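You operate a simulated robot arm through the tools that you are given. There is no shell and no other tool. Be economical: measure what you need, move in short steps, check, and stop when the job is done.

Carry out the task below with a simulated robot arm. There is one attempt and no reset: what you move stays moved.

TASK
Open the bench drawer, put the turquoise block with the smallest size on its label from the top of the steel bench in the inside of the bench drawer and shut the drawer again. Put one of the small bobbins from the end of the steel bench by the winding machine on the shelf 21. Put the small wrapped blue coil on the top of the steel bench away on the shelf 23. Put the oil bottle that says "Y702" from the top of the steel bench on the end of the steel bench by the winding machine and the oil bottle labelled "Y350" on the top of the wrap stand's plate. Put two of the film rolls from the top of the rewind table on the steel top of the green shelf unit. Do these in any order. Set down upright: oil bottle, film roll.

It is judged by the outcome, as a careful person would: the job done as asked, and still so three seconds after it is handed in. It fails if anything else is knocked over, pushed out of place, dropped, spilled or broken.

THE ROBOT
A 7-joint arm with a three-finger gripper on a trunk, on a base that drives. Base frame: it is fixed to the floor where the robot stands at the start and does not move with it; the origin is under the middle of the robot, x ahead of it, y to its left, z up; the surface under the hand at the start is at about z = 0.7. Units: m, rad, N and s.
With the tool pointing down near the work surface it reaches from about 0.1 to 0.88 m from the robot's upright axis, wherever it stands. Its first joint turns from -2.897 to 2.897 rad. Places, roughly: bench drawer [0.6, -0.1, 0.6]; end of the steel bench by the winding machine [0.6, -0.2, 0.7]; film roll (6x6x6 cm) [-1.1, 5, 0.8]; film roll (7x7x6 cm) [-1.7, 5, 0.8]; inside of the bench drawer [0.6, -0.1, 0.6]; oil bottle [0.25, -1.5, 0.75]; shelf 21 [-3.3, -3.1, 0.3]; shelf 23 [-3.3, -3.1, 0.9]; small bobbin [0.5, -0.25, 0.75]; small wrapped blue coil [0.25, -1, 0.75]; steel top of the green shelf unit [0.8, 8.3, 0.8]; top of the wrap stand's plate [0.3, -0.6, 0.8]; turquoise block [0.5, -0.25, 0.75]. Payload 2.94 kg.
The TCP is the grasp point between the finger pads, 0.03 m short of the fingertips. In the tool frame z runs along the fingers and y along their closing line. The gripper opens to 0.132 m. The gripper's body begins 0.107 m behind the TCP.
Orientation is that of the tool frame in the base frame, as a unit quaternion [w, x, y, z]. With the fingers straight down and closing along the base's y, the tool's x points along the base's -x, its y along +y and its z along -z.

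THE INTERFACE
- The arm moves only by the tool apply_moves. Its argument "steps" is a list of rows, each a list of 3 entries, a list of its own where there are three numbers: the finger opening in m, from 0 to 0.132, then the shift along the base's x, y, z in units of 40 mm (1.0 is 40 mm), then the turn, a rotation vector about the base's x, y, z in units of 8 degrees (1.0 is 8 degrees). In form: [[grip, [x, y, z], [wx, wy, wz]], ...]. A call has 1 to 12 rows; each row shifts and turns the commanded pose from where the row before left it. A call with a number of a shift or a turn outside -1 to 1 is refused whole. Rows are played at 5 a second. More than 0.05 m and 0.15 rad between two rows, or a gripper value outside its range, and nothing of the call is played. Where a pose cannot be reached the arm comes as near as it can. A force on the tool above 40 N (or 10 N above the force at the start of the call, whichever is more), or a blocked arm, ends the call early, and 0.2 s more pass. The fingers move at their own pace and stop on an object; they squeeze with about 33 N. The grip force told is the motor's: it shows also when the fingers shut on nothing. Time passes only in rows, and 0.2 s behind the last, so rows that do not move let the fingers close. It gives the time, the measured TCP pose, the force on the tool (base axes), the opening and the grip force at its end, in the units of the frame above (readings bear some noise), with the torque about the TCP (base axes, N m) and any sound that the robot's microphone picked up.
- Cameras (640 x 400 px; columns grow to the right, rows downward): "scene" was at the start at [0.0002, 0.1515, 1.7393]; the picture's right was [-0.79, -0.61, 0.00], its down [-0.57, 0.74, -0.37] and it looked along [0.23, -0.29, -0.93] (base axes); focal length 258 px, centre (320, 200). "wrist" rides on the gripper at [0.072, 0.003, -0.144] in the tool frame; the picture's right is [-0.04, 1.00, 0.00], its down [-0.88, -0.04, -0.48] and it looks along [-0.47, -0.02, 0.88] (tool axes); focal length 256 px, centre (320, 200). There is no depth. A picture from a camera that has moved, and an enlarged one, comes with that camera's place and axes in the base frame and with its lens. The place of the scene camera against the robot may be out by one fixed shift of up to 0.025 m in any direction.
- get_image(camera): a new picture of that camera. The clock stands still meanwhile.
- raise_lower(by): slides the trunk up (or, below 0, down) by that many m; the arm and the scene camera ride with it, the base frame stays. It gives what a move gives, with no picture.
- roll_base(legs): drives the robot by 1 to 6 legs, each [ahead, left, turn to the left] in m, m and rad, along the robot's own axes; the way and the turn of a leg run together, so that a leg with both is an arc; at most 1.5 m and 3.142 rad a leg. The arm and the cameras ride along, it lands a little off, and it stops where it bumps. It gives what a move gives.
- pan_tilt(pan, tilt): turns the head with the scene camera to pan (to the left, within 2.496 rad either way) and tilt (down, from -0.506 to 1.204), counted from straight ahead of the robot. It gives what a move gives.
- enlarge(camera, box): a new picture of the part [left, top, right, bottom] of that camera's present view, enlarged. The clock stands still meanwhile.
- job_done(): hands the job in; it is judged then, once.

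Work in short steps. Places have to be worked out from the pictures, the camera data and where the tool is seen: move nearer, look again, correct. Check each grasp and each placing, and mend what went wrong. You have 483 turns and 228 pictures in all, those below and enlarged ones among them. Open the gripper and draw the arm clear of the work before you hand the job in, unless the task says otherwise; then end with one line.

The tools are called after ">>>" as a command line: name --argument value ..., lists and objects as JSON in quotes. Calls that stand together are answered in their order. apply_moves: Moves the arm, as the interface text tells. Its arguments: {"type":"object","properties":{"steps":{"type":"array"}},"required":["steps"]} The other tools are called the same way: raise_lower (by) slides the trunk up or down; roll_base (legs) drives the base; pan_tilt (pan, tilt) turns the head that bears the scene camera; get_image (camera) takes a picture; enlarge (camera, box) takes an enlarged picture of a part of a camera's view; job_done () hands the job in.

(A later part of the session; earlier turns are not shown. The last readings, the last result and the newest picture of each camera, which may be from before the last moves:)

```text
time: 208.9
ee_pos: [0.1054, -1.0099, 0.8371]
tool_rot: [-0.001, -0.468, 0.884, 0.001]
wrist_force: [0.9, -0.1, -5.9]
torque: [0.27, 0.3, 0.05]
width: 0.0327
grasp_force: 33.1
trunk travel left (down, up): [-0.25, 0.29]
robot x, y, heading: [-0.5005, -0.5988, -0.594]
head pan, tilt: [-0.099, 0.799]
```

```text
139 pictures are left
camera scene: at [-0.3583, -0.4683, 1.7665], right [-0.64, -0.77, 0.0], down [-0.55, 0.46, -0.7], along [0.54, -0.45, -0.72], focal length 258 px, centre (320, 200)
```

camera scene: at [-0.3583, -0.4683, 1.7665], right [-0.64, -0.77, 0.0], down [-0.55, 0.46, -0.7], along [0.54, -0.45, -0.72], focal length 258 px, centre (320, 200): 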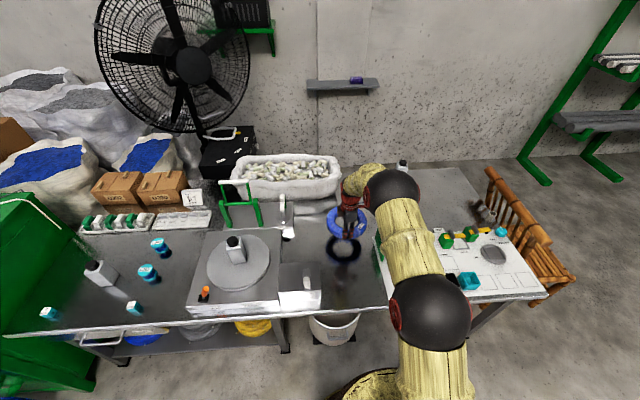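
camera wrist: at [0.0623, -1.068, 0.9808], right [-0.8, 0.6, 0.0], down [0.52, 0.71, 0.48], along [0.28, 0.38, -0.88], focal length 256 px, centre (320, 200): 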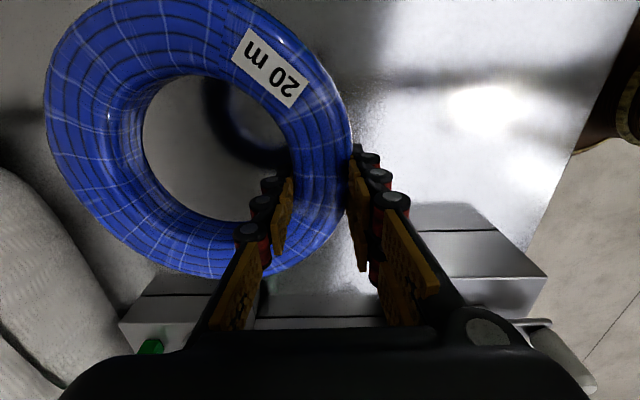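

Coil is held, tilted slightly. I carry it toward the bench's front edge (free strip between board and lever box), to set it with its near rim overhanging so it can be regripped horizontally.

>>> apply_moves --steps '[[0.0, [-0.72, 0.57, 0.5], [0, 0, 0]], [0.0, [-0.72, 0.57, 0.5], [0, 0, 0]], [0.0, [-0.72, 0.57, 0.3], [0, 0, 0]], [0.0, [-0.72, 0.57, 0], [0, 0, 0]], [0.0, [-0.72, 0.57, 0], [0, 0, 0]], [0.0, [-0.72, 0.57, 0], [0, 0, 0]], [0.0, [-0.72, 0.57, 0], [0, 0, 0]], [0.0, [-0.72, 0.57, 0], [0, 0, 0]], [0.0, [-0.72, 0.57, 0], [0, 0, 0]], [0.0, [0, 0, 0], [0, 0, 0]]]'

>>> get_image --camera "wrist"

>>> get_image --camera "scene"

```text
time: 211.1
ee_pos: [-0.1557, -0.8047, 0.8883]
tool_rot: [0.0, -0.468, 0.884, 0.0]
wrist_force: [-0.9, 0.2, -6.6]
torque: [0.29, 0.29, -0.02]
width: 0.0324
grasp_force: 32.9
trunk travel left (down, up): [-0.25, 0.29]
robot x, y, heading: [-0.5018, -0.5945, -0.599]
head pan, tilt: [-0.099, 0.799]
```

```text
138 pictures are left
camera wrist: at [-0.1993, -0.8635, 1.0332], right [-0.8, 0.6, 0.0], down [0.52, 0.71, 0.48], along [0.28, 0.38, -0.88], focal length 256 px, centre (320, 200)
```

wrist: 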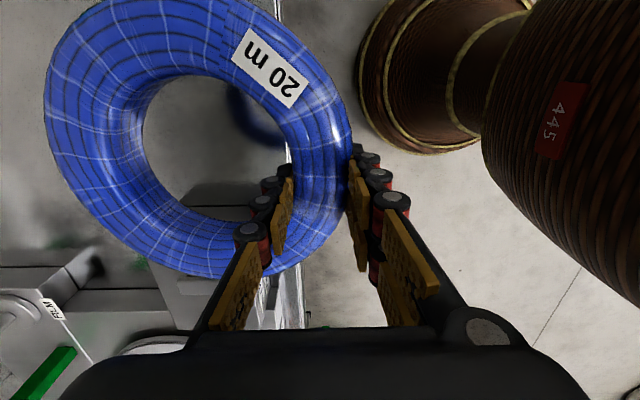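

```text
137 pictures are left
camera scene: at [-0.3589, -0.4679, 1.7664], right [-0.64, -0.77, 0.0], down [-0.55, 0.46, -0.7], along [0.54, -0.45, -0.72], focal length 258 px, centre (320, 200)
```

scene: 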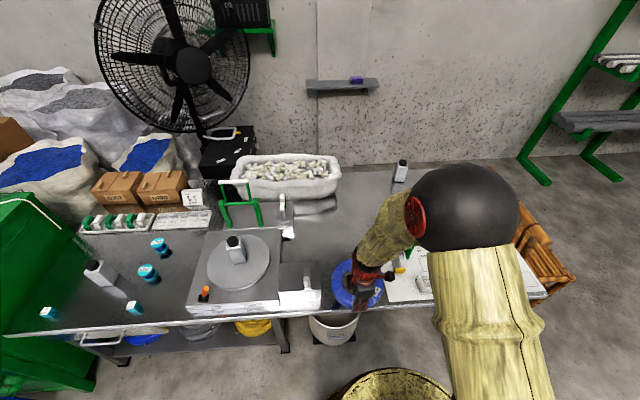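

I lower to z≈0.80 and check clearances to the board and box.

>>> apply_moves --steps '[[0.0, [0, 0, -1], [0, 0, 0]], [0.0, [0, 0, -0.7], [0, 0, 0]], [0.0, [0, 0, 0], [0, 0, 0]]]'

>>> get_image --camera "wrist"

>>> enlarge --camera "scene" --box '[270, 230, 430, 350]'

```text
time: 211.9
ee_pos: [-0.1574, -0.8042, 0.8216]
tool_rot: [-0.001, -0.468, 0.883, 0.001]
wrist_force: [-0.6, 0.2, -5.9]
torque: [0.32, 0.35, 0.0]
width: 0.0325
grasp_force: 32.4
trunk travel left (down, up): [-0.25, 0.29]
robot x, y, heading: [-0.4996, -0.5944, -0.591]
head pan, tilt: [-0.099, 0.799]
```

```text
136 pictures are left
camera wrist: at [-0.2009, -0.8634, 0.9659], right [-0.8, 0.6, 0.0], down [0.52, 0.71, 0.48], along [0.28, 0.38, -0.88], focal length 256 px, centre (320, 200)
```

wrist: 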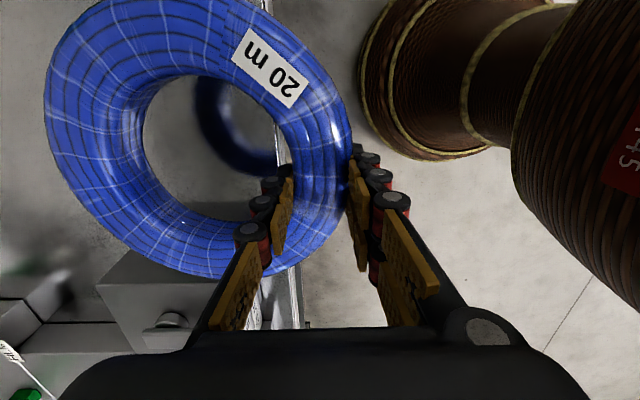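

```text
3.33 times, centred on (350, 290) of scene
camera zoom: at [-0.3587, -0.468, 1.7665], right [-0.64, -0.77, 0.0], down [-0.55, 0.46, -0.7], along [0.54, -0.45, -0.72], focal length 858 px, centre (220, -100)
```

zoom: 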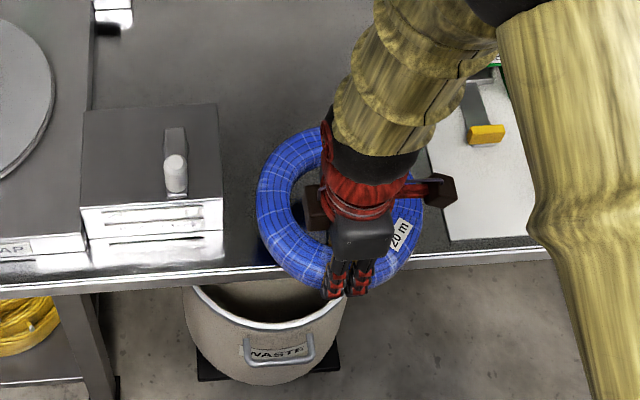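

Laterally centred in the strip. The bench edge here is n≈0.40, so I shift 2 cm inward and lower to contact.

>>> apply_moves --steps '[[0.0, [0.4, -0.3, 0], [0, 0, 0]], [0.0, [0, 0, -0.7], [0, 0, 0]], [0.0, [0, 0, -0.5], [0, 0, 0]], [0.0, [0, 0, 0], [0, 0, 0]]]'

>>> get_image --camera "wrist"

```text
time: 212.9
ee_pos: [-0.1379, -0.8158, 0.7748]
tool_rot: [0.0, -0.468, 0.884, 0.001]
wrist_force: [0.1, 0.4, -5.8]
torque: [0.31, 0.32, 0.0]
width: 0.0326
grasp_force: 32.9
trunk travel left (down, up): [-0.25, 0.29]
robot x, y, heading: [-0.4985, -0.5963, -0.597]
head pan, tilt: [-0.099, 0.799]
```

```text
134 pictures are left
camera wrist: at [-0.1823, -0.8752, 0.9187], right [-0.8, 0.6, 0.0], down [0.52, 0.71, 0.48], along [0.28, 0.38, -0.88], focal length 256 px, centre (320, 200)
```

wrist: 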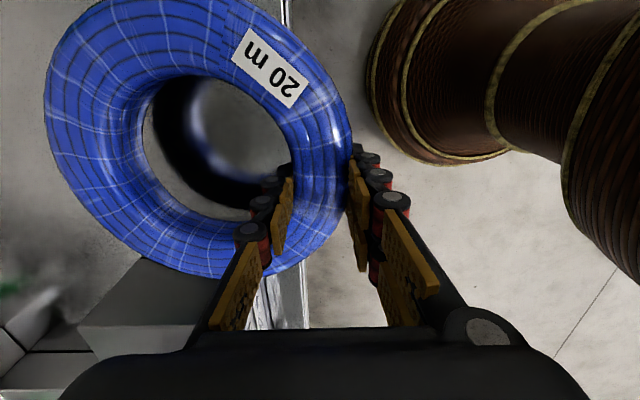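

Scene geometry shows ~4 cm margins both sides. Continue lowering to contact.

>>> apply_moves --steps '[[0.0, [0, 0, -0.4], [0, 0, 0]], [0.0, [0, 0, -0.25], [0, 0, 0]], [0.0, [0, 0, 0], [0, 0, 0]]]'

>>> enlarge --camera "scene" --box '[270, 230, 430, 350]'

```text
time: 213.7
ee_pos: [-0.1393, -0.8162, 0.749]
tool_rot: [0.0, -0.469, 0.883, 0.001]
wrist_force: [-0.4, -0.5, -6.4]
torque: [0.35, 0.26, 0.01]
width: 0.0322
grasp_force: 32.7
trunk travel left (down, up): [-0.25, 0.29]
robot x, y, heading: [-0.4987, -0.5964, -0.599]
head pan, tilt: [-0.099, 0.799]
```

```text
3.33 times, centred on (350, 290) of scene
camera zoom: at [-0.3586, -0.4681, 1.7664], right [-0.64, -0.77, 0.0], down [-0.55, 0.46, -0.7], along [0.54, -0.45, -0.72], focal length 858 px, centre (220, -100)
```

zoom: 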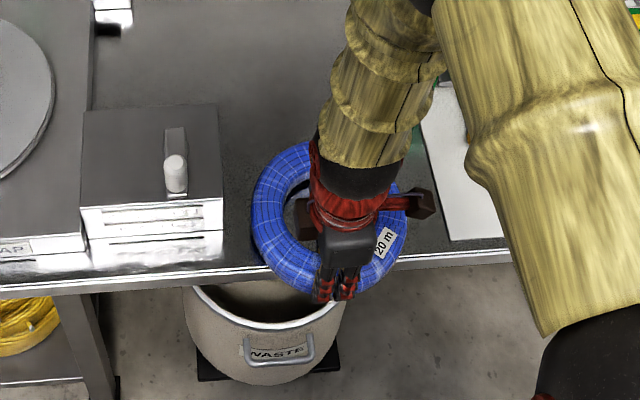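

>>> apply_moves --steps '[[0.0, [0, 0, -0.2], [0, 0, 0]], [0.0, [0, 0, -0.15], [0, 0, 0]], [0.0, [0, 0, 0], [0, 0, 0]]]'

```text
time: 214.5
ee_pos: [-0.1375, -0.8164, 0.7365]
tool_rot: [0.0, -0.47, 0.883, -0.002]
wrist_force: [-6.2, 2.6, 25.7]
torque: [-0.12, 0.03, -0.09]
width: 0.0327
grasp_force: 32.6
trunk travel left (down, up): [-0.25, 0.29]
robot x, y, heading: [-0.4983, -0.6007, -0.593]
head pan, tilt: [-0.099, 0.799]
stopped in row 3: the force on the tool passed its limit at 46 N (the readings are from after the stop); the commanded pose is now the measured one
```

Contact. Relax upward a touch, open, and rise; then see how the coil sits.

>>> apply_moves --steps '[[0.0, [0, 0, 0.08], [0, 0, 0]], [0.045, [0, 0, 0], [0, 0, 0]], [0.06, [0, 0, 0], [0, 0, 0]], [0.065, [0, 0, 0], [0, 0, 0]], [0.065, [0, 0, 0.5], [0, 0, 0]], [0.065, [0, 0, 1], [0, 0, 0]], [0.065, [0, 0, 1], [0, 0, 0]], [0.065, [0, 0, 1], [0, 0, 0]], [0.065, [0, 0, 1], [0, 0, 0]]]'

>>> get_image --camera "wrist"

>>> enlarge --camera "scene" --box '[270, 230, 430, 350]'

```text
time: 216.5
ee_pos: [-0.1388, -0.8149, 0.9193]
tool_rot: [0.0, -0.468, 0.884, 0.0]
wrist_force: [0.1, -0.5, 0.4]
torque: [-0.01, -0.04, -0.02]
width: 0.0651
grasp_force: 0.0
trunk travel left (down, up): [-0.25, 0.29]
robot x, y, heading: [-0.5011, -0.594, -0.592]
head pan, tilt: [-0.099, 0.799]
```

```text
132 pictures are left
camera wrist: at [-0.1824, -0.8741, 1.0628], right [-0.8, 0.6, 0.0], down [0.52, 0.71, 0.48], along [0.28, 0.38, -0.88], focal length 256 px, centre (320, 200)
```

wrist: 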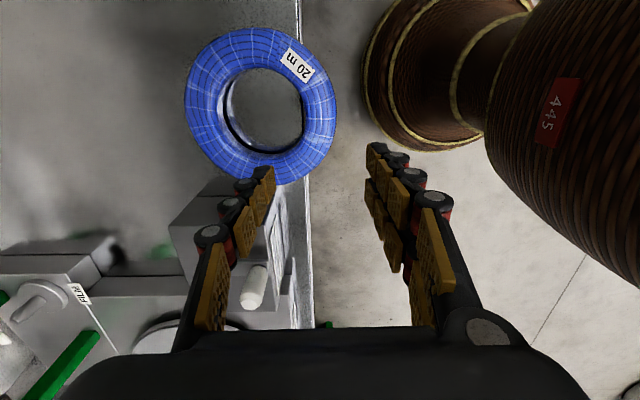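

```text
3.33 times, centred on (350, 290) of scene
camera zoom: at [-0.3595, -0.4676, 1.7665], right [-0.64, -0.77, 0.0], down [-0.55, 0.46, -0.7], along [0.54, -0.45, -0.72], focal length 858 px, centre (220, -100)
```

zoom: 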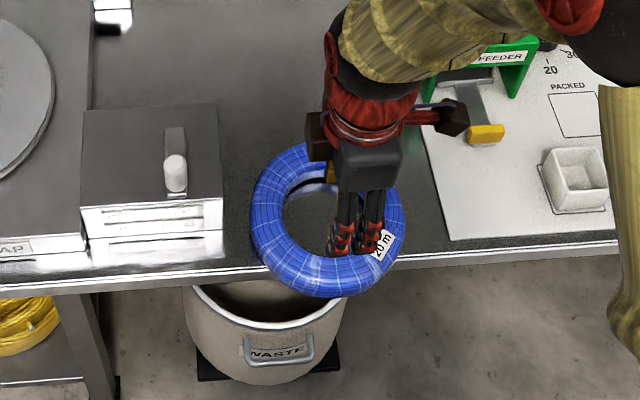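

The coil rests stably with ~4.5 cm overhanging (centre n≈0.452, e≈-0.762). I back the base off 0.45 m and pitch the hand horizontal with fingers closing vertically, in front of the coil.

>>> roll_base --legs '[[-0.45, 0, 0]]'

>>> apply_moves --steps '[[0.09, [0.5, -0.38, 0], [-0.56, -0.75, 0]], [0.09, [0.5, -0.38, 0], [-0.56, -0.75, 0]], [0.09, [0.5, -0.38, 0], [-0.56, -0.75, 0]], [0.09, [0.5, -0.38, 0], [-0.56, -0.75, 0]], [0.09, [0.5, -0.38, -0.4], [-0.56, -0.75, 0]], [0.09, [0.5, -0.38, -0.4], [-0.56, -0.75, 0]], [0.09, [0.5, -0.38, -0.6], [-0.56, -0.75, 0]], [0.09, [0.5, -0.38, -0.6], [-0.56, -0.75, 0]], [0.09, [0.5, -0.38, -0.6], [-0.56, -0.75, 0]], [0.09, [0.5, -0.38, -0.6], [-0.56, -0.75, 0]], [0.09, [0.5, -0.38, -0.6], [-0.56, -0.75, 0]], [0.09, [0.5, -0.38, -0.6], [-0.56, -0.75, 0]]]'

>>> get_image --camera "wrist"

>>> get_image --camera "scene"

```text
time: 219.2
ee_pos: [-0.5089, -0.5667, 0.9181]
tool_rot: [0.002, -0.466, 0.885, -0.001]
wrist_force: [0.1, -0.8, 0.5]
torque: [-0.03, 0.06, 0.02]
width: 0.0652
grasp_force: 0.1
trunk travel left (down, up): [-0.25, 0.29]
robot x, y, heading: [-0.87, -0.3489, -0.597]
head pan, tilt: [-0.099, 0.799]
```

```text
time: 221.8
ee_pos: [-0.3068, -0.7052, 0.7727]
tool_rot: [0.232, -0.347, 0.711, -0.566]
wrist_force: [1.1, 0.1, -0.5]
torque: [-0.02, -0.04, 0.0]
width: 0.09
grasp_force: 0.1
out of reach, approached as far as the arm can: row 5, 6, 9, 10, 11, 12
trunk travel left (down, up): [-0.25, 0.29]
robot x, y, heading: [-0.8657, -0.3453, -0.599]
head pan, tilt: [-0.099, 0.799]
```

```text
130 pictures are left
camera wrist: at [-0.4592, -0.6676, 0.8116], right [-0.2, 0.15, -0.97], down [0.24, 0.97, 0.1], along [0.95, -0.21, -0.23], focal length 256 px, centre (320, 200)
```

wrist: 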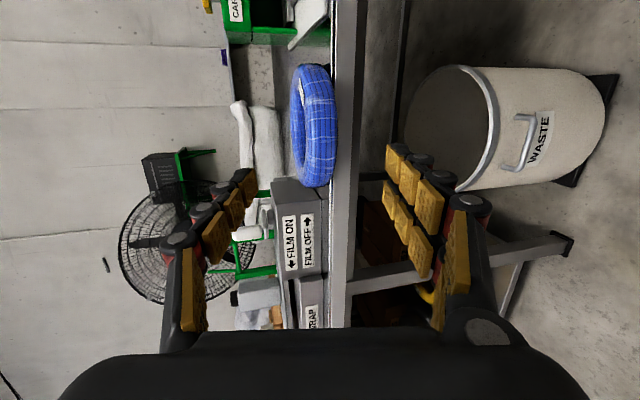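

```text
129 pictures are left
camera scene: at [-0.7294, -0.2165, 1.7665], right [-0.64, -0.77, 0.0], down [-0.55, 0.46, -0.7], along [0.53, -0.45, -0.72], focal length 258 px, centre (320, 200)
```

scene: 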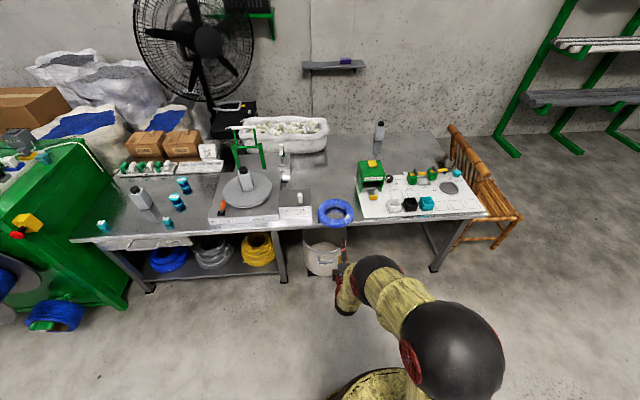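

Hand is nearly horizontal (14° down). I move forward a bit, lower, and finish levelling.

>>> apply_moves --steps '[[0.09, [0.3, -0.33, -0.31], [0, 0, 0.3]], [0.09, [0.3, -0.33, -0.31], [-0.36, -0.48, 0.17]], [0.09, [0.3, -0.33, -0.31], [-0.36, -0.48, 0.16]], [0.09, [0.3, -0.33, -0.31], [-0.36, -0.48, 0]], [0.09, [0, 0, 0], [0, 0, 0]]]'

>>> get_image --camera "wrist"

```text
time: 223.0
ee_pos: [-0.3085, -0.7017, 0.7677]
tool_rot: [0.239, -0.342, 0.699, -0.581]
wrist_force: [0.3, 1.2, -0.5]
torque: [0.01, 0.03, -0.02]
width: 0.0901
grasp_force: 0.0
out of reach, approached as far as the arm can: row 1, 2, 3, 4
trunk travel left (down, up): [-0.25, 0.29]
robot x, y, heading: [-0.8704, -0.3418, -0.598]
head pan, tilt: [-0.099, 0.799]
```

```text
128 pictures are left
camera wrist: at [-0.4627, -0.6632, 0.8003], right [-0.17, 0.13, -0.98], down [0.23, 0.97, 0.08], along [0.96, -0.21, -0.2], focal length 256 px, centre (320, 200)
```

wrist: 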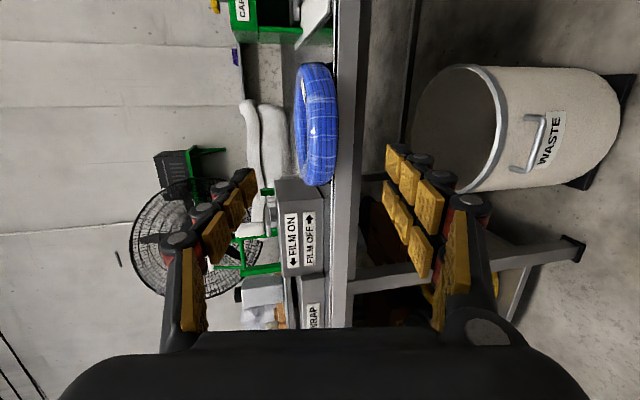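

The wrist bend is at its limit; lowering the trunk flattens the forearm. I lower the trunk 0.22 and raise the hand relative to it while levelling.

>>> raise_lower --by -0.22

>>> apply_moves --steps '[[0.09, [0, 0, 0.8], [0, 0, 0]], [0.09, [0, 0, 0.8], [0, 0, 0]], [0.09, [0.15, -0.18, 0.8], [0, 0, 0.25]], [0.09, [0.15, -0.18, 0.8], [-0.36, -0.48, 0.15]], [0.09, [0.15, -0.18, 0.8], [-0.36, -0.48, 0.15]], [0.09, [0, 0, 0], [-0.36, -0.48, 0]], [0.09, [0, 0, 0], [0, 0, 0]]]'

>>> get_image --camera "wrist"

```text
time: 225.3
ee_pos: [-0.3095, -0.7024, 0.5479]
tool_rot: [0.239, -0.342, 0.699, -0.58]
wrist_force: [-0.8, 0.6, 0.2]
torque: [-0.01, -0.01, 0.01]
width: 0.0898
grasp_force: 0.0
trunk travel left (down, up): [-0.03, 0.51]
robot x, y, heading: [-0.8711, -0.3432, -0.601]
head pan, tilt: [-0.099, 0.799]
```

```text
time: 226.9
ee_pos: [-0.3171, -0.6979, 0.6375]
tool_rot: [0.257, -0.324, 0.668, -0.619]
wrist_force: [0.0, 0.0, 0.4]
torque: [0.01, 0.0, 0.01]
width: 0.0901
grasp_force: 0.1
out of reach, approached as far as the arm can: row 3, 4, 5
trunk travel left (down, up): [-0.03, 0.51]
robot x, y, heading: [-0.8694, -0.345, -0.6]
head pan, tilt: [-0.099, 0.799]
```

```text
127 pictures are left
camera wrist: at [-0.4736, -0.6568, 0.6531], right [-0.09, 0.06, -0.99], down [0.23, 0.97, 0.04], along [0.97, -0.22, -0.1], focal length 256 px, centre (320, 200)
```

wrist: 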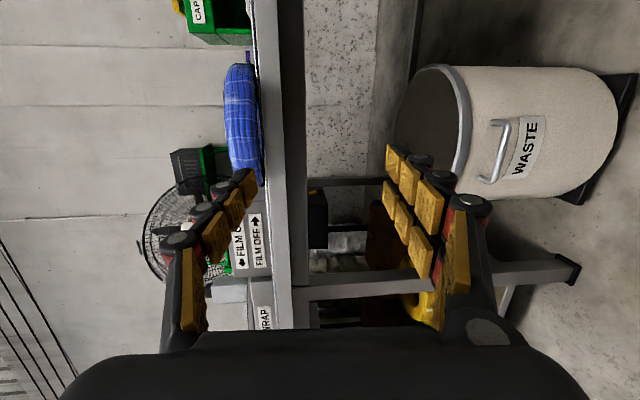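

I probe which motion is limited: pure upward shift first.

>>> apply_moves --steps '[[0.09, [0, 0, 0.8], [0, 0, 0]], [0.09, [0, 0, 0.8], [0, 0, 0]]]'

>>> apply_moves --steps '[[0.09, [0.6, -0.45, 0], [0, 0, 0]], [0.09, [0.6, -0.45, 0], [0, 0, 0]]]'

>>> apply_moves --steps '[[0.09, [0, 0, 0], [0, 0, 0.4]], [0.09, [0, 0, 0], [0, 0, 0.4]]]'

```text
time: 227.5
ee_pos: [-0.3191, -0.6979, 0.7016]
tool_rot: [0.258, -0.324, 0.669, -0.617]
wrist_force: [0.1, 0.2, -0.2]
torque: [-0.04, -0.12, 0.01]
width: 0.0901
grasp_force: 0.1
out of reach, approached as far as the arm can: row 1
trunk travel left (down, up): [-0.03, 0.51]
robot x, y, heading: [-0.8686, -0.3443, -0.601]
head pan, tilt: [-0.099, 0.799]
```

```text
time: 228.1
ee_pos: [-0.2692, -0.7318, 0.7037]
tool_rot: [0.256, -0.323, 0.669, -0.618]
wrist_force: [0.1, 0.7, 0.4]
torque: [0.07, 0.07, -0.03]
width: 0.0902
grasp_force: 0.5
trunk travel left (down, up): [-0.03, 0.51]
robot x, y, heading: [-0.8682, -0.3454, -0.596]
head pan, tilt: [-0.099, 0.799]
```

```text
time: 228.7
ee_pos: [-0.268, -0.7315, 0.703]
tool_rot: [0.256, -0.323, 0.669, -0.618]
wrist_force: [-0.2, -0.1, 0.1]
torque: [0.0, 0.0, 0.03]
width: 0.09
grasp_force: 0.1
out of reach, approached as far as the arm can: row 1, 2
trunk travel left (down, up): [-0.03, 0.51]
robot x, y, heading: [-0.8693, -0.3457, -0.601]
head pan, tilt: [-0.099, 0.799]
```

Only the yaw is limited; a 5° yaw error and 6° pitch are acceptable. I raise to z≈0.722 and approach half-way.

>>> apply_moves --steps '[[0.09, [0.3, -0.3, 0.3], [0, 0, 0]], [0.09, [0.5, -0.45, 0.18], [0, 0, 0]], [0.09, [0.5, -0.45, 0], [0, 0, 0]], [0.09, [0, 0, 0], [0, 0, 0]]]'

>>> get_image --camera "wrist"

```text
time: 229.7
ee_pos: [-0.2155, -0.7797, 0.7188]
tool_rot: [0.254, -0.321, 0.67, -0.619]
wrist_force: [-0.7, 0.2, 0.0]
torque: [0.06, -0.01, -0.03]
width: 0.0902
grasp_force: 0.0
trunk travel left (down, up): [-0.03, 0.51]
robot x, y, heading: [-0.8713, -0.344, -0.602]
head pan, tilt: [-0.099, 0.799]
```

```text
126 pictures are left
camera wrist: at [-0.3712, -0.7378, 0.7354], right [-0.09, 0.06, -0.99], down [0.24, 0.97, 0.04], along [0.97, -0.23, -0.1], focal length 256 px, centre (320, 200)
```

wrist: 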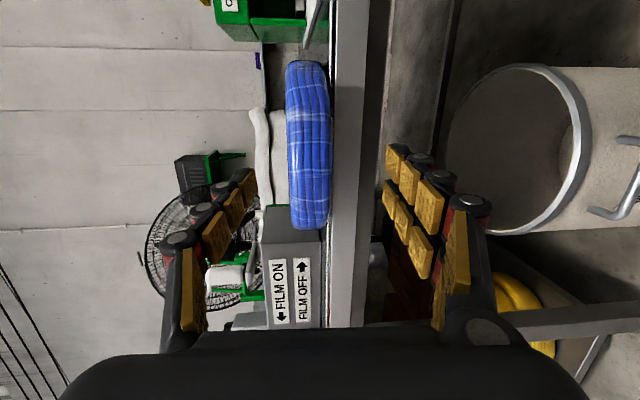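

Alignment is good: moving ~7 cm along the tool axis brings the near rim between the fingers.

>>> apply_moves --steps '[[0.09, [0.5, -0.44, 0.04], [0, 0, 0]], [0.09, [0.5, -0.44, 0.04], [0, 0, 0]], [0.09, [0.25, -0.22, 0], [0, 0, 0]], [0.09, [0, 0, 0], [0, 0, 0]]]'

>>> get_image --camera "wrist"

>>> enlarge --camera "scene" --box '[280, 170, 400, 290]'

```text
time: 230.7
ee_pos: [-0.1857, -0.8058, 0.721]
tool_rot: [0.254, -0.321, 0.67, -0.619]
wrist_force: [-0.2, -0.5, -0.2]
torque: [0.0, 0.01, -0.03]
width: 0.0901
grasp_force: 0.2
out of reach, approached as far as the arm can: row 1
trunk travel left (down, up): [-0.03, 0.51]
robot x, y, heading: [-0.8694, -0.3467, -0.598]
head pan, tilt: [-0.099, 0.799]
```

```text
125 pictures are left
camera wrist: at [-0.3408, -0.7637, 0.7378], right [-0.09, 0.06, -0.99], down [0.24, 0.97, 0.04], along [0.97, -0.23, -0.1], focal length 256 px, centre (320, 200)
```

wrist: 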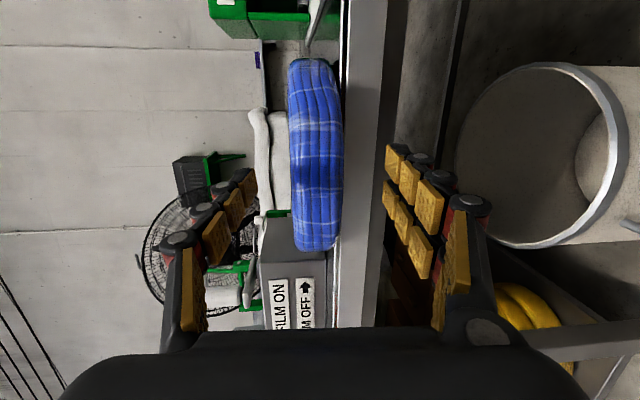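

```text
3.33 times, centred on (340, 230) of scene
camera zoom: at [-0.729, -0.2165, 1.5465], right [-0.64, -0.77, 0.0], down [-0.55, 0.46, -0.7], along [0.53, -0.45, -0.72], focal length 858 px, centre (253, 100)
```

zoom: 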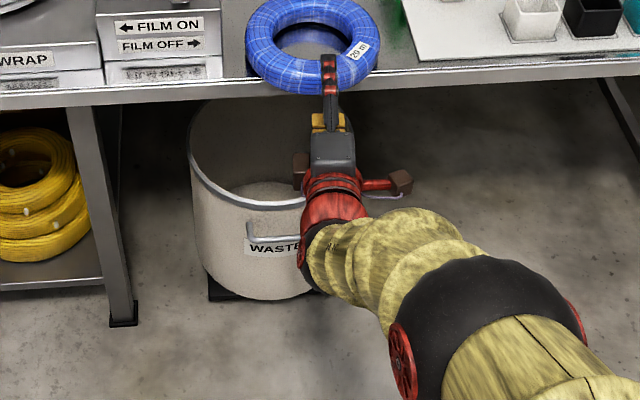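

Fingers straddle the rim height; 3 cm more forward with a 1 cm shift left to centre, then close.

>>> apply_moves --steps '[[0.09, [0.35, -0.11, 0], [0, 0, 0]], [0.09, [0.35, -0.11, 0], [0, 0, 0]], [0.09, [0, 0, 0], [0, 0, 0]]]'

>>> get_image --camera "wrist"

```text
time: 231.5
ee_pos: [-0.1586, -0.8137, 0.7216]
tool_rot: [0.257, -0.323, 0.669, -0.618]
wrist_force: [0.2, 1.0, 0.3]
torque: [-0.02, -0.02, -0.02]
width: 0.0899
grasp_force: 0.0
trunk travel left (down, up): [-0.03, 0.51]
robot x, y, heading: [-0.8685, -0.3436, -0.598]
head pan, tilt: [-0.099, 0.799]
```

```text
123 pictures are left
camera wrist: at [-0.3145, -0.774, 0.7376], right [-0.09, 0.06, -0.99], down [0.23, 0.97, 0.04], along [0.97, -0.23, -0.1], focal length 256 px, centre (320, 200)
```

wrist: 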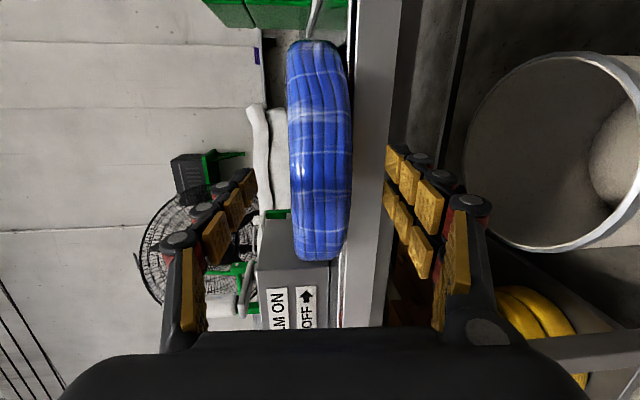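

Close on the rim.

>>> apply_moves --steps '[[0.05, [0, 0, 0], [0, 0, 0]], [0.0, [0, 0, 0], [0, 0, 0]], [0.0, [0, 0, 0], [0, 0, 0]], [0.0, [0, 0, 0], [0, 0, 0]], [0.0, [0, 0, 0], [0, 0, 0]], [0.0, [0, 0, 0], [0, 0, 0]]]'

>>> get_image --camera "wrist"

```text
time: 232.9
ee_pos: [-0.1576, -0.8158, 0.7224]
tool_rot: [0.257, -0.322, 0.669, -0.619]
wrist_force: [0.1, 0.3, 0.8]
torque: [0.23, -0.74, 0.08]
width: 0.0427
grasp_force: 32.8
trunk travel left (down, up): [-0.03, 0.51]
robot x, y, heading: [-0.873, -0.3472, -0.599]
head pan, tilt: [-0.099, 0.799]
```

```text
122 pictures are left
camera wrist: at [-0.3144, -0.7739, 0.7384], right [-0.09, 0.06, -0.99], down [0.23, 0.97, 0.04], along [0.97, -0.23, -0.1], focal length 256 px, centre (320, 200)
```

wrist: 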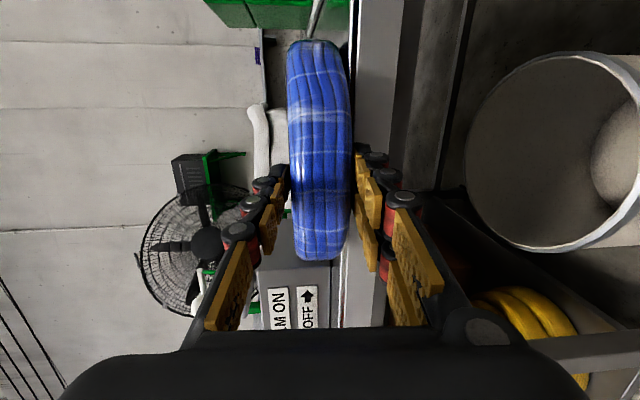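

Gripped over the full 43 mm thickness. Lift straight up ~10 cm, then look.

>>> apply_moves --steps '[[0.0, [0, 0, 0.5], [0, 0, 0]], [0.0, [0, 0, 0.7], [0, 0, 0]], [0.0, [0, 0, 0.7], [0, 0, 0]], [0.0, [0, 0, 0.7], [0, 0, 0]], [0.0, [0, 0, 0], [0, 0, 0]]]'

>>> get_image --camera "wrist"

>>> get_image --camera "scene"

```text
time: 234.1
ee_pos: [-0.1579, -0.8171, 0.8255]
tool_rot: [0.256, -0.323, 0.669, -0.618]
wrist_force: [0.2, 0.0, -5.5]
torque: [0.36, 0.44, 0.01]
width: 0.0396
grasp_force: 33.4
trunk travel left (down, up): [-0.03, 0.51]
robot x, y, heading: [-0.8673, -0.3446, -0.598]
head pan, tilt: [-0.099, 0.799]
```

```text
121 pictures are left
camera wrist: at [-0.3146, -0.7761, 0.8413], right [-0.09, 0.06, -0.99], down [0.23, 0.97, 0.04], along [0.97, -0.23, -0.1], focal length 256 px, centre (320, 200)
```

wrist: 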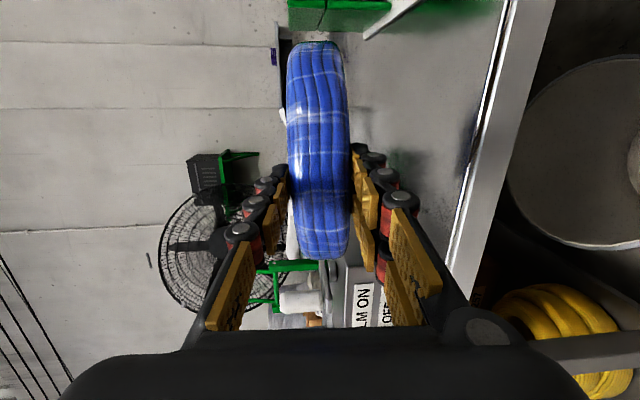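

```text
120 pictures are left
camera scene: at [-0.7286, -0.2169, 1.5464], right [-0.64, -0.77, 0.0], down [-0.55, 0.46, -0.7], along [0.53, -0.45, -0.72], focal length 258 px, centre (320, 200)
```

scene: 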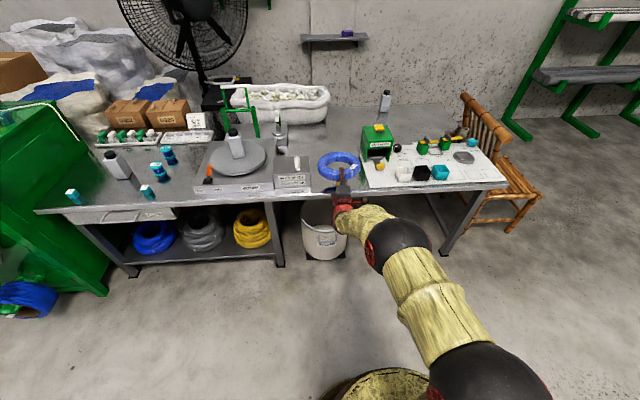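

Coil held level. I raise the trunk so it rides at ~1.07 m, turn toward the rack and drive the corridor again.

>>> raise_lower --by 0.25

>>> roll_base --legs '[[0, 0, -1.6], [0, 0.33, 0], [1.1, 0, 0], [1.1, 0, 0]]'

>>> pan_tilt --pan -0.3 --tilt 0.5

>>> get_image --camera "scene"

```text
time: 236.7
ee_pos: [-0.1575, -0.8169, 1.0741]
tool_rot: [0.256, -0.323, 0.67, -0.618]
wrist_force: [-0.6, 0.9, -5.8]
torque: [0.32, 0.37, 0.0]
width: 0.0392
grasp_force: 32.9
trunk travel left (down, up): [-0.28, 0.26]
robot x, y, heading: [-0.8691, -0.3442, -0.599]
head pan, tilt: [-0.099, 0.799]
```

```text
time: 253.2
ee_pos: [-2.4564, -2.9603, 1.075]
tool_rot: [-0.272, 0.265, 0.694, -0.611]
wrist_force: [-0.3, -0.1, -5.8]
torque: [0.38, -0.37, -0.01]
width: 0.0396
grasp_force: 33.2
trunk travel left (down, up): [-0.28, 0.26]
robot x, y, heading: [-1.9431, -2.2776, -2.224]
head pan, tilt: [-0.099, 0.799]
```

```text
time: 254.0
ee_pos: [-2.4554, -2.9599, 1.0744]
tool_rot: [-0.273, 0.266, 0.695, -0.61]
wrist_force: [-0.3, -0.6, -5.6]
torque: [0.4, -0.35, 0.0]
width: 0.0391
grasp_force: 32.9
trunk travel left (down, up): [-0.28, 0.26]
robot x, y, heading: [-1.9445, -2.2766, -2.228]
head pan, tilt: [-0.3, 0.499]
```

```text
119 pictures are left
camera scene: at [-1.8544, -2.4166, 1.8223], right [-0.58, 0.82, 0.0], down [0.39, 0.28, -0.88], along [-0.72, -0.51, -0.48], focal length 258 px, centre (320, 200)
```

scene: 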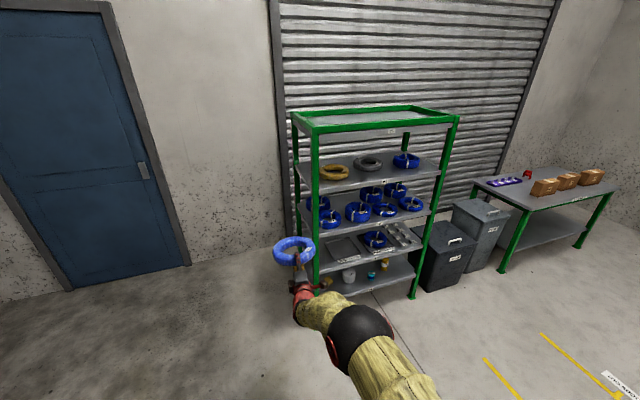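

I slide right 0.55 m to line up with the gap column, keeping the coil short of the rack.

>>> roll_base --legs '[[0, -0.55, 0.03]]'

>>> pan_tilt --pan 0.0 --tilt 0.5

>>> get_image --camera "scene"

>>> get_image --camera "wrist"

```text
time: 257.2
ee_pos: [-2.8698, -2.6557, 1.0739]
tool_rot: [-0.259, 0.248, 0.701, -0.616]
wrist_force: [-0.1, 0.0, -6.2]
torque: [0.43, -0.35, 0.04]
width: 0.0396
grasp_force: 32.8
trunk travel left (down, up): [-0.28, 0.26]
robot x, y, heading: [-2.3892, -1.9537, -2.185]
head pan, tilt: [-0.3, 0.499]
```

```text
time: 258.0
ee_pos: [-2.8682, -2.6543, 1.0726]
tool_rot: [-0.259, 0.248, 0.701, -0.617]
wrist_force: [-0.3, -0.1, -6.1]
torque: [0.45, -0.31, -0.02]
width: 0.0395
grasp_force: 32.8
trunk travel left (down, up): [-0.28, 0.26]
robot x, y, heading: [-2.3859, -1.9505, -2.178]
head pan, tilt: [0.0, 0.499]
```

```text
118 pictures are left
camera scene: at [-2.2735, -2.1039, 1.8224], right [-0.82, 0.57, 0.0], down [0.27, 0.39, -0.88], along [-0.5, -0.72, -0.48], focal length 258 px, centre (320, 200)
```

scene: 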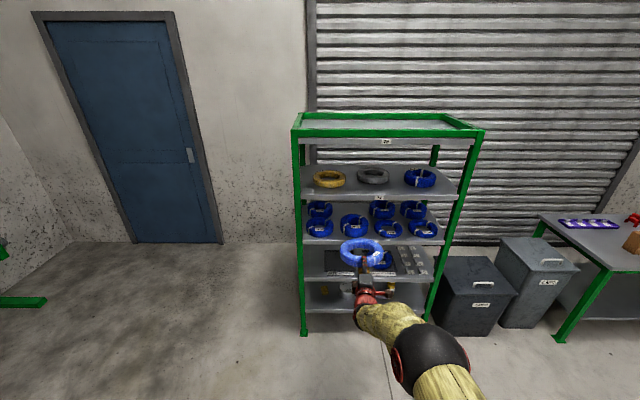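

```text
117 pictures are left
camera wrist: at [-2.8269, -2.5016, 1.0906], right [0.06, 0.09, -0.99], down [0.97, -0.24, 0.04], along [-0.24, -0.97, -0.1], focal length 256 px, centre (320, 200)
```

wrist: 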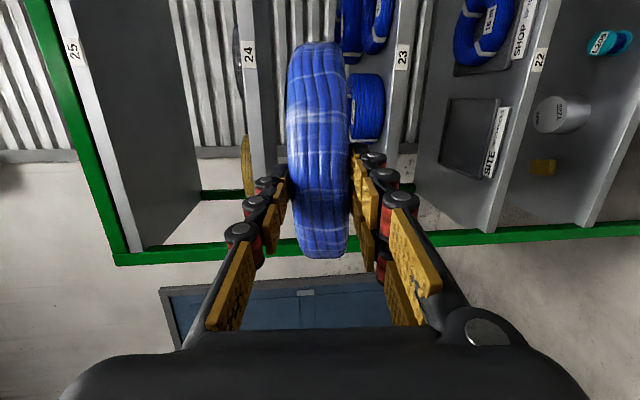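

Zoom in on shelf 23 to refine the gap location relative to the coil.

>>> enlarge --camera "scene" --box '[290, 150, 470, 300]'

```text
2.67 times, centred on (380, 225) of scene
camera zoom: at [-2.2735, -2.1039, 1.8224], right [-0.82, 0.57, 0.0], down [0.27, 0.39, -0.88], along [-0.5, -0.72, -0.48], focal length 687 px, centre (160, 133)
```

zoom: 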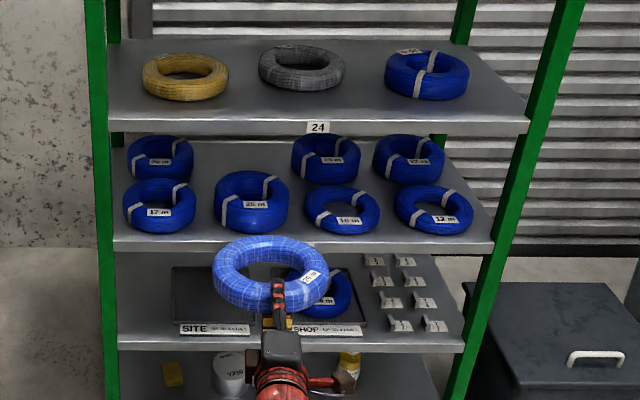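

Held-coil position matches kinematics. The coil must move 0.67 m ahead and 3 cm right. I lower the trunk 5.5 cm (so it threads between the 25 m coil and shelf 24) and advance part way.

>>> raise_lower --by -0.055

>>> roll_base --legs '[[0.36, -0.03, -0.01]]'

>>> get_image --camera "scene"

>>> get_image --camera "wrist"

```text
time: 259.0
ee_pos: [-2.8676, -2.6553, 1.0203]
tool_rot: [-0.259, 0.249, 0.701, -0.616]
wrist_force: [0.7, -0.1, -5.9]
torque: [0.45, -0.36, 0.02]
width: 0.0397
grasp_force: 33.1
trunk travel left (down, up): [-0.225, 0.315]
robot x, y, heading: [-2.3895, -1.9517, -2.184]
head pan, tilt: [0.0, 0.499]
```

```text
time: 261.3
ee_pos: [-3.1083, -2.9279, 1.0186]
tool_rot: [-0.262, 0.251, 0.7, -0.615]
wrist_force: [-0.4, 0.2, -6.0]
torque: [0.43, -0.34, 0.01]
width: 0.0396
grasp_force: 33.5
trunk travel left (down, up): [-0.225, 0.315]
robot x, y, heading: [-2.6209, -2.2282, -2.191]
head pan, tilt: [0.0, 0.499]
```

```text
115 pictures are left
camera scene: at [-2.5082, -2.383, 1.7673], right [-0.81, 0.58, 0.0], down [0.28, 0.39, -0.88], along [-0.51, -0.71, -0.48], focal length 258 px, centre (320, 200)
```

scene: 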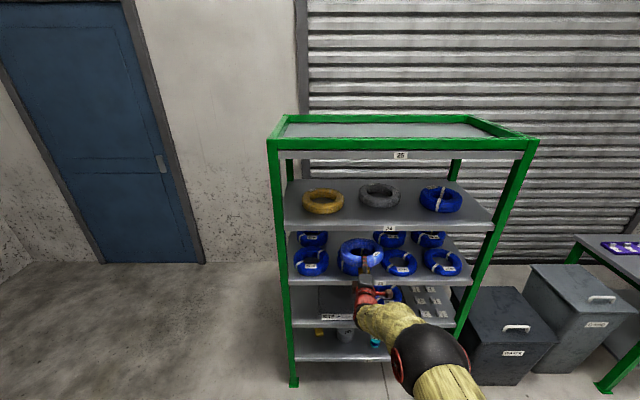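

```text
114 pictures are left
camera wrist: at [-3.0654, -2.775, 1.0355], right [0.06, 0.09, -0.99], down [0.97, -0.25, 0.04], along [-0.25, -0.96, -0.1], focal length 256 px, centre (320, 200)
```

wrist: 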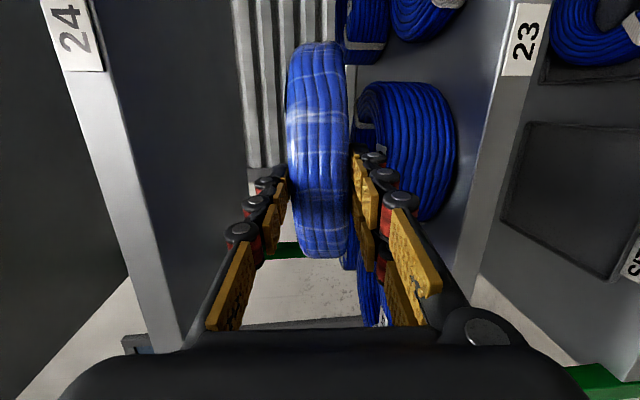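

Threading looks right but the gripper body is only ~1 cm above the 25 m coil; I raise 1.2 cm and advance most of the remaining 0.30 m.

>>> raise_lower --by 0.012

>>> roll_base --legs '[[0.15, 0.008, 0]]'

>>> get_image --camera "wrist"

>>> enlarge --camera "scene" --box '[260, 170, 500, 330]'

```text
time: 261.9
ee_pos: [-3.1084, -2.9287, 1.0291]
tool_rot: [-0.262, 0.253, 0.7, -0.615]
wrist_force: [-0.2, -0.8, -6.0]
torque: [0.43, -0.33, -0.02]
width: 0.0397
grasp_force: 33.1
trunk travel left (down, up): [-0.237, 0.303]
robot x, y, heading: [-2.6211, -2.228, -2.19]
head pan, tilt: [0.0, 0.499]
```

```text
time: 263.3
ee_pos: [-3.1927, -3.0568, 1.0299]
tool_rot: [-0.262, 0.254, 0.7, -0.614]
wrist_force: [0.0, 0.0, -6.4]
torque: [0.43, -0.34, -0.02]
width: 0.0395
grasp_force: 32.7
trunk travel left (down, up): [-0.237, 0.303]
robot x, y, heading: [-2.7034, -2.3596, -2.194]
head pan, tilt: [0.0, 0.499]
```

```text
113 pictures are left
camera wrist: at [-3.1494, -2.903, 1.0469], right [0.06, 0.09, -0.99], down [0.97, -0.25, 0.04], along [-0.25, -0.96, -0.1], focal length 256 px, centre (320, 200)
```

wrist: 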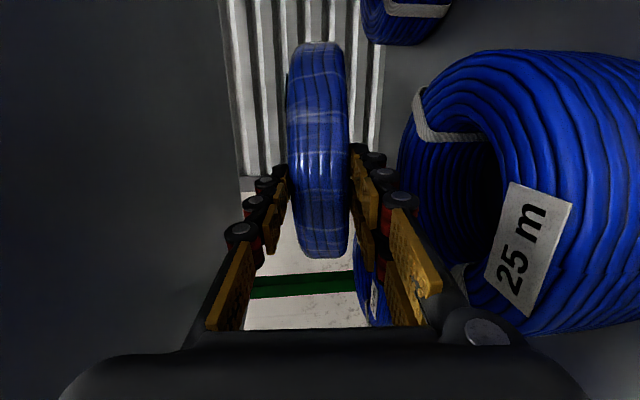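

```text
2.50 times, centred on (380, 250) of scene
camera zoom: at [-2.5913, -2.5128, 1.7793], right [-0.81, 0.58, 0.0], down [0.28, 0.39, -0.88], along [-0.51, -0.71, -0.48], focal length 644 px, centre (170, 75)
```

zoom: 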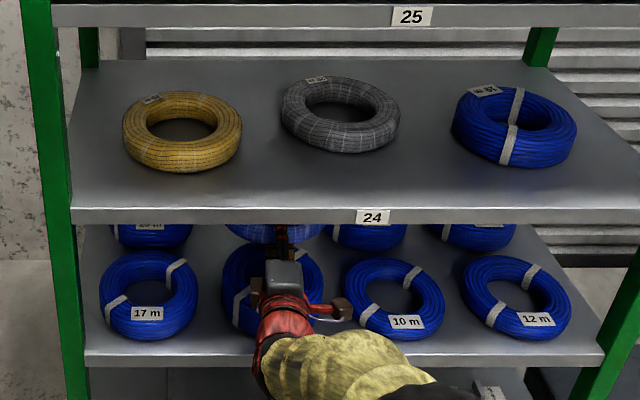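

On course with ~2.5 cm clearance. Advance the remaining 0.14 m.

>>> roll_base --legs '[[0.14, 0.008, 0]]'

>>> get_image --camera "wrist"

>>> enlarge --camera "scene" --box '[260, 170, 500, 330]'

```text
time: 264.6
ee_pos: [-3.2691, -3.1741, 1.0294]
tool_rot: [-0.262, 0.253, 0.701, -0.614]
wrist_force: [0.3, 0.0, -6.6]
torque: [0.42, -0.34, 0.03]
width: 0.0397
grasp_force: 33.4
trunk travel left (down, up): [-0.237, 0.303]
robot x, y, heading: [-2.7811, -2.4764, -2.197]
head pan, tilt: [0.0, 0.499]
```

```text
111 pictures are left
camera wrist: at [-3.2251, -3.0203, 1.0464], right [0.06, 0.09, -0.99], down [0.97, -0.25, 0.04], along [-0.25, -0.96, -0.1], focal length 256 px, centre (320, 200)
```

wrist: 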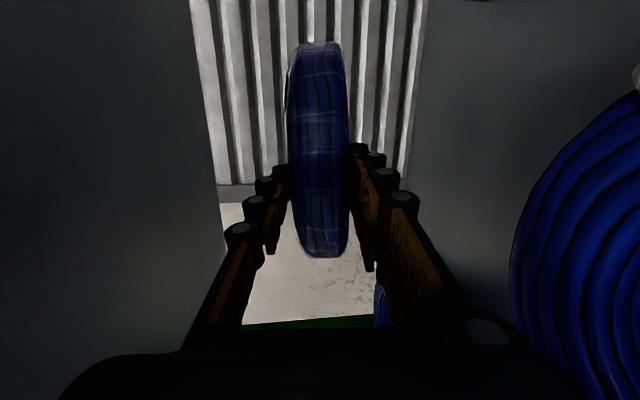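

```text
2.50 times, centred on (380, 250) of scene
camera zoom: at [-2.6666, -2.631, 1.7793], right [-0.81, 0.58, 0.0], down [0.28, 0.39, -0.88], along [-0.51, -0.71, -0.48], focal length 644 px, centre (170, 75)
```

zoom: 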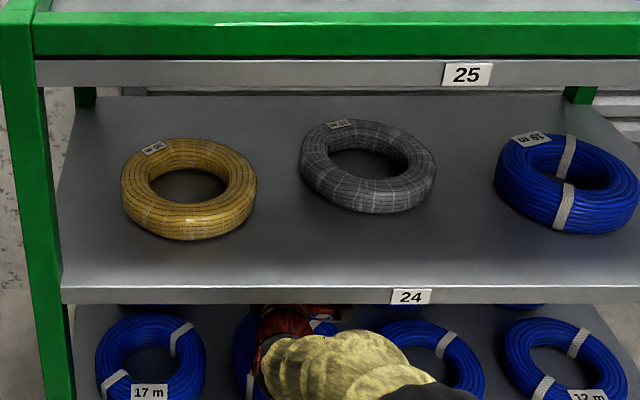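

The coil's centre is over the gap (depth ≈0.32 of 0.43). I pitch the hand ~20° down while lowering 5 cm so the coil's far edge meets the shelf.

>>> apply_moves --steps '[[0.0, [0, 0, -0.2], [0.604, -0.572, 0]], [0.0, [0, 0, -0.4], [0.604, -0.572, 0]], [0.0, [0, 0, -0.4], [0.604, -0.572, 0]], [0.0, [0, 0, -0.2], [0, 0, 0]], [0.0, [0, 0, 0], [0, 0, 0]]]'

>>> get_image --camera "wrist"

```text
time: 265.8
ee_pos: [-3.2564, -3.1649, 0.9729]
tool_rot: [-0.206, 0.288, 0.802, -0.48]
wrist_force: [1.9, -2.3, 3.2]
torque: [-0.71, 0.49, 0.47]
width: 0.0401
grasp_force: 33.0
trunk travel left (down, up): [-0.237, 0.303]
robot x, y, heading: [-2.7797, -2.4773, -2.194]
head pan, tilt: [0.0, 0.499]
```

```text
109 pictures are left
camera wrist: at [-3.2234, -3.0226, 1.0396], right [0.3, 0.34, -0.89], down [0.94, -0.28, 0.2], along [-0.18, -0.9, -0.41], focal length 256 px, centre (320, 200)
```

wrist: 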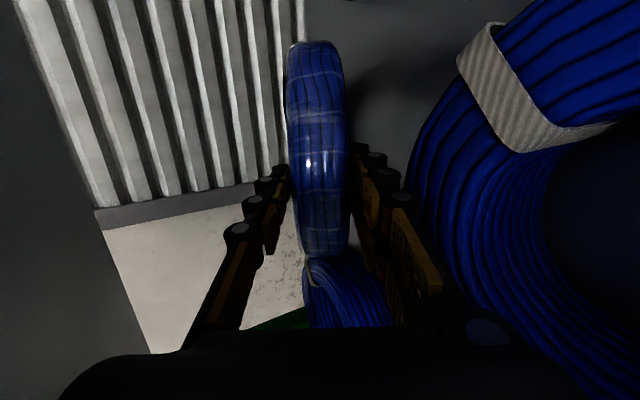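

Far edge has met the shelf, but the hand slipped back ~1.5 cm. To clear the 25 m coil when laid flat, I push ~3.5 cm deeper, slightly raised.

>>> apply_moves --steps '[[0.0, [0, 0, 0.2], [0, 0, 0]], [0.0, [-0.25, -0.36, 0], [0, 0, 0]], [0.0, [-0.25, -0.36, 0], [0, 0, 0]], [0.0, [0, 0, 0], [0, 0, 0]]]'

>>> get_image --camera "wrist"

```text
time: 266.2
ee_pos: [-3.2568, -3.1634, 0.9738]
tool_rot: [-0.208, 0.287, 0.803, -0.479]
wrist_force: [4.7, -2.9, 33.9]
torque: [-1.04, 0.46, 0.56]
width: 0.0402
grasp_force: 32.8
trunk travel left (down, up): [-0.237, 0.303]
robot x, y, heading: [-2.781, -2.4743, -2.189]
head pan, tilt: [0.0, 0.499]
stopped in row 2: the force on the tool passed its limit at 48 N (the readings are from after the stop); the commanded pose is now the measured one
```

```text
108 pictures are left
camera wrist: at [-3.2235, -3.0221, 1.0396], right [0.29, 0.35, -0.89], down [0.94, -0.28, 0.2], along [-0.18, -0.89, -0.41], focal length 256 px, centre (320, 200)
```

wrist: 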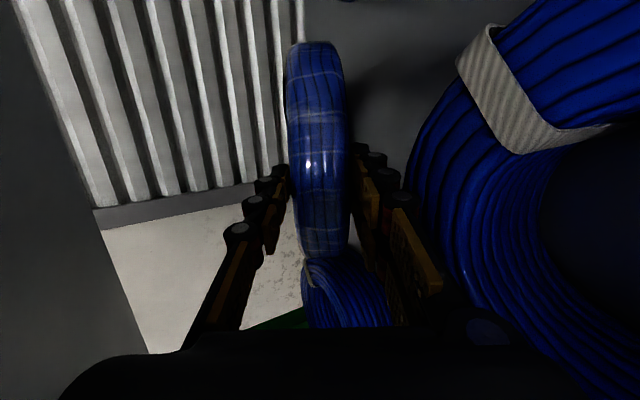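

Something resists (upward push on the tool). I raise 2 cm straight up and check the force before going deeper.

>>> apply_moves --steps '[[0.0, [0, 0, 0.25], [0, 0, 0]], [0.0, [0, 0, 0.25], [0, 0, 0]], [0.0, [0, 0, 0], [0, 0, 0]]]'

```text
time: 266.6
ee_pos: [-3.2565, -3.1647, 0.9731]
tool_rot: [-0.208, 0.286, 0.804, -0.479]
wrist_force: [-0.3, 4.3, 18.0]
torque: [-0.29, 0.35, 0.02]
width: 0.0403
grasp_force: 32.4
trunk travel left (down, up): [-0.237, 0.303]
robot x, y, heading: [-2.778, -2.4727, -2.19]
head pan, tilt: [0.0, 0.499]
stopped in row 1: the force on the tool passed its limit at 58 N (the readings are from after the stop); the commanded pose is now the measured one
```

Raising also trips the limit. I look at the hand in the rack from the head camera.

>>> pan_tilt --pan 0.0 --tilt 0.85

>>> get_image --camera "scene"

```text
time: 267.4
ee_pos: [-3.2564, -3.1649, 0.9723]
tool_rot: [-0.208, 0.286, 0.803, -0.479]
wrist_force: [-3.3, -0.5, 24.4]
torque: [-0.57, 0.49, 0.22]
width: 0.04
grasp_force: 32.7
trunk travel left (down, up): [-0.237, 0.303]
robot x, y, heading: [-2.7777, -2.4743, -2.198]
head pan, tilt: [0.0, 0.85]
```

```text
107 pictures are left
camera scene: at [-2.6539, -2.6156, 1.7495], right [-0.81, 0.58, 0.0], down [0.44, 0.61, -0.66], along [-0.39, -0.54, -0.75], focal length 258 px, centre (320, 200)
```

scene: 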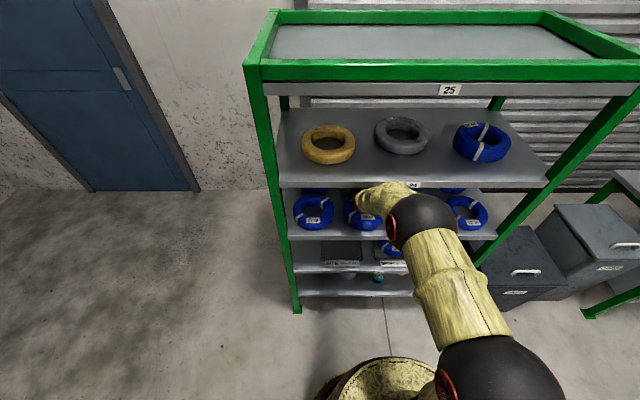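

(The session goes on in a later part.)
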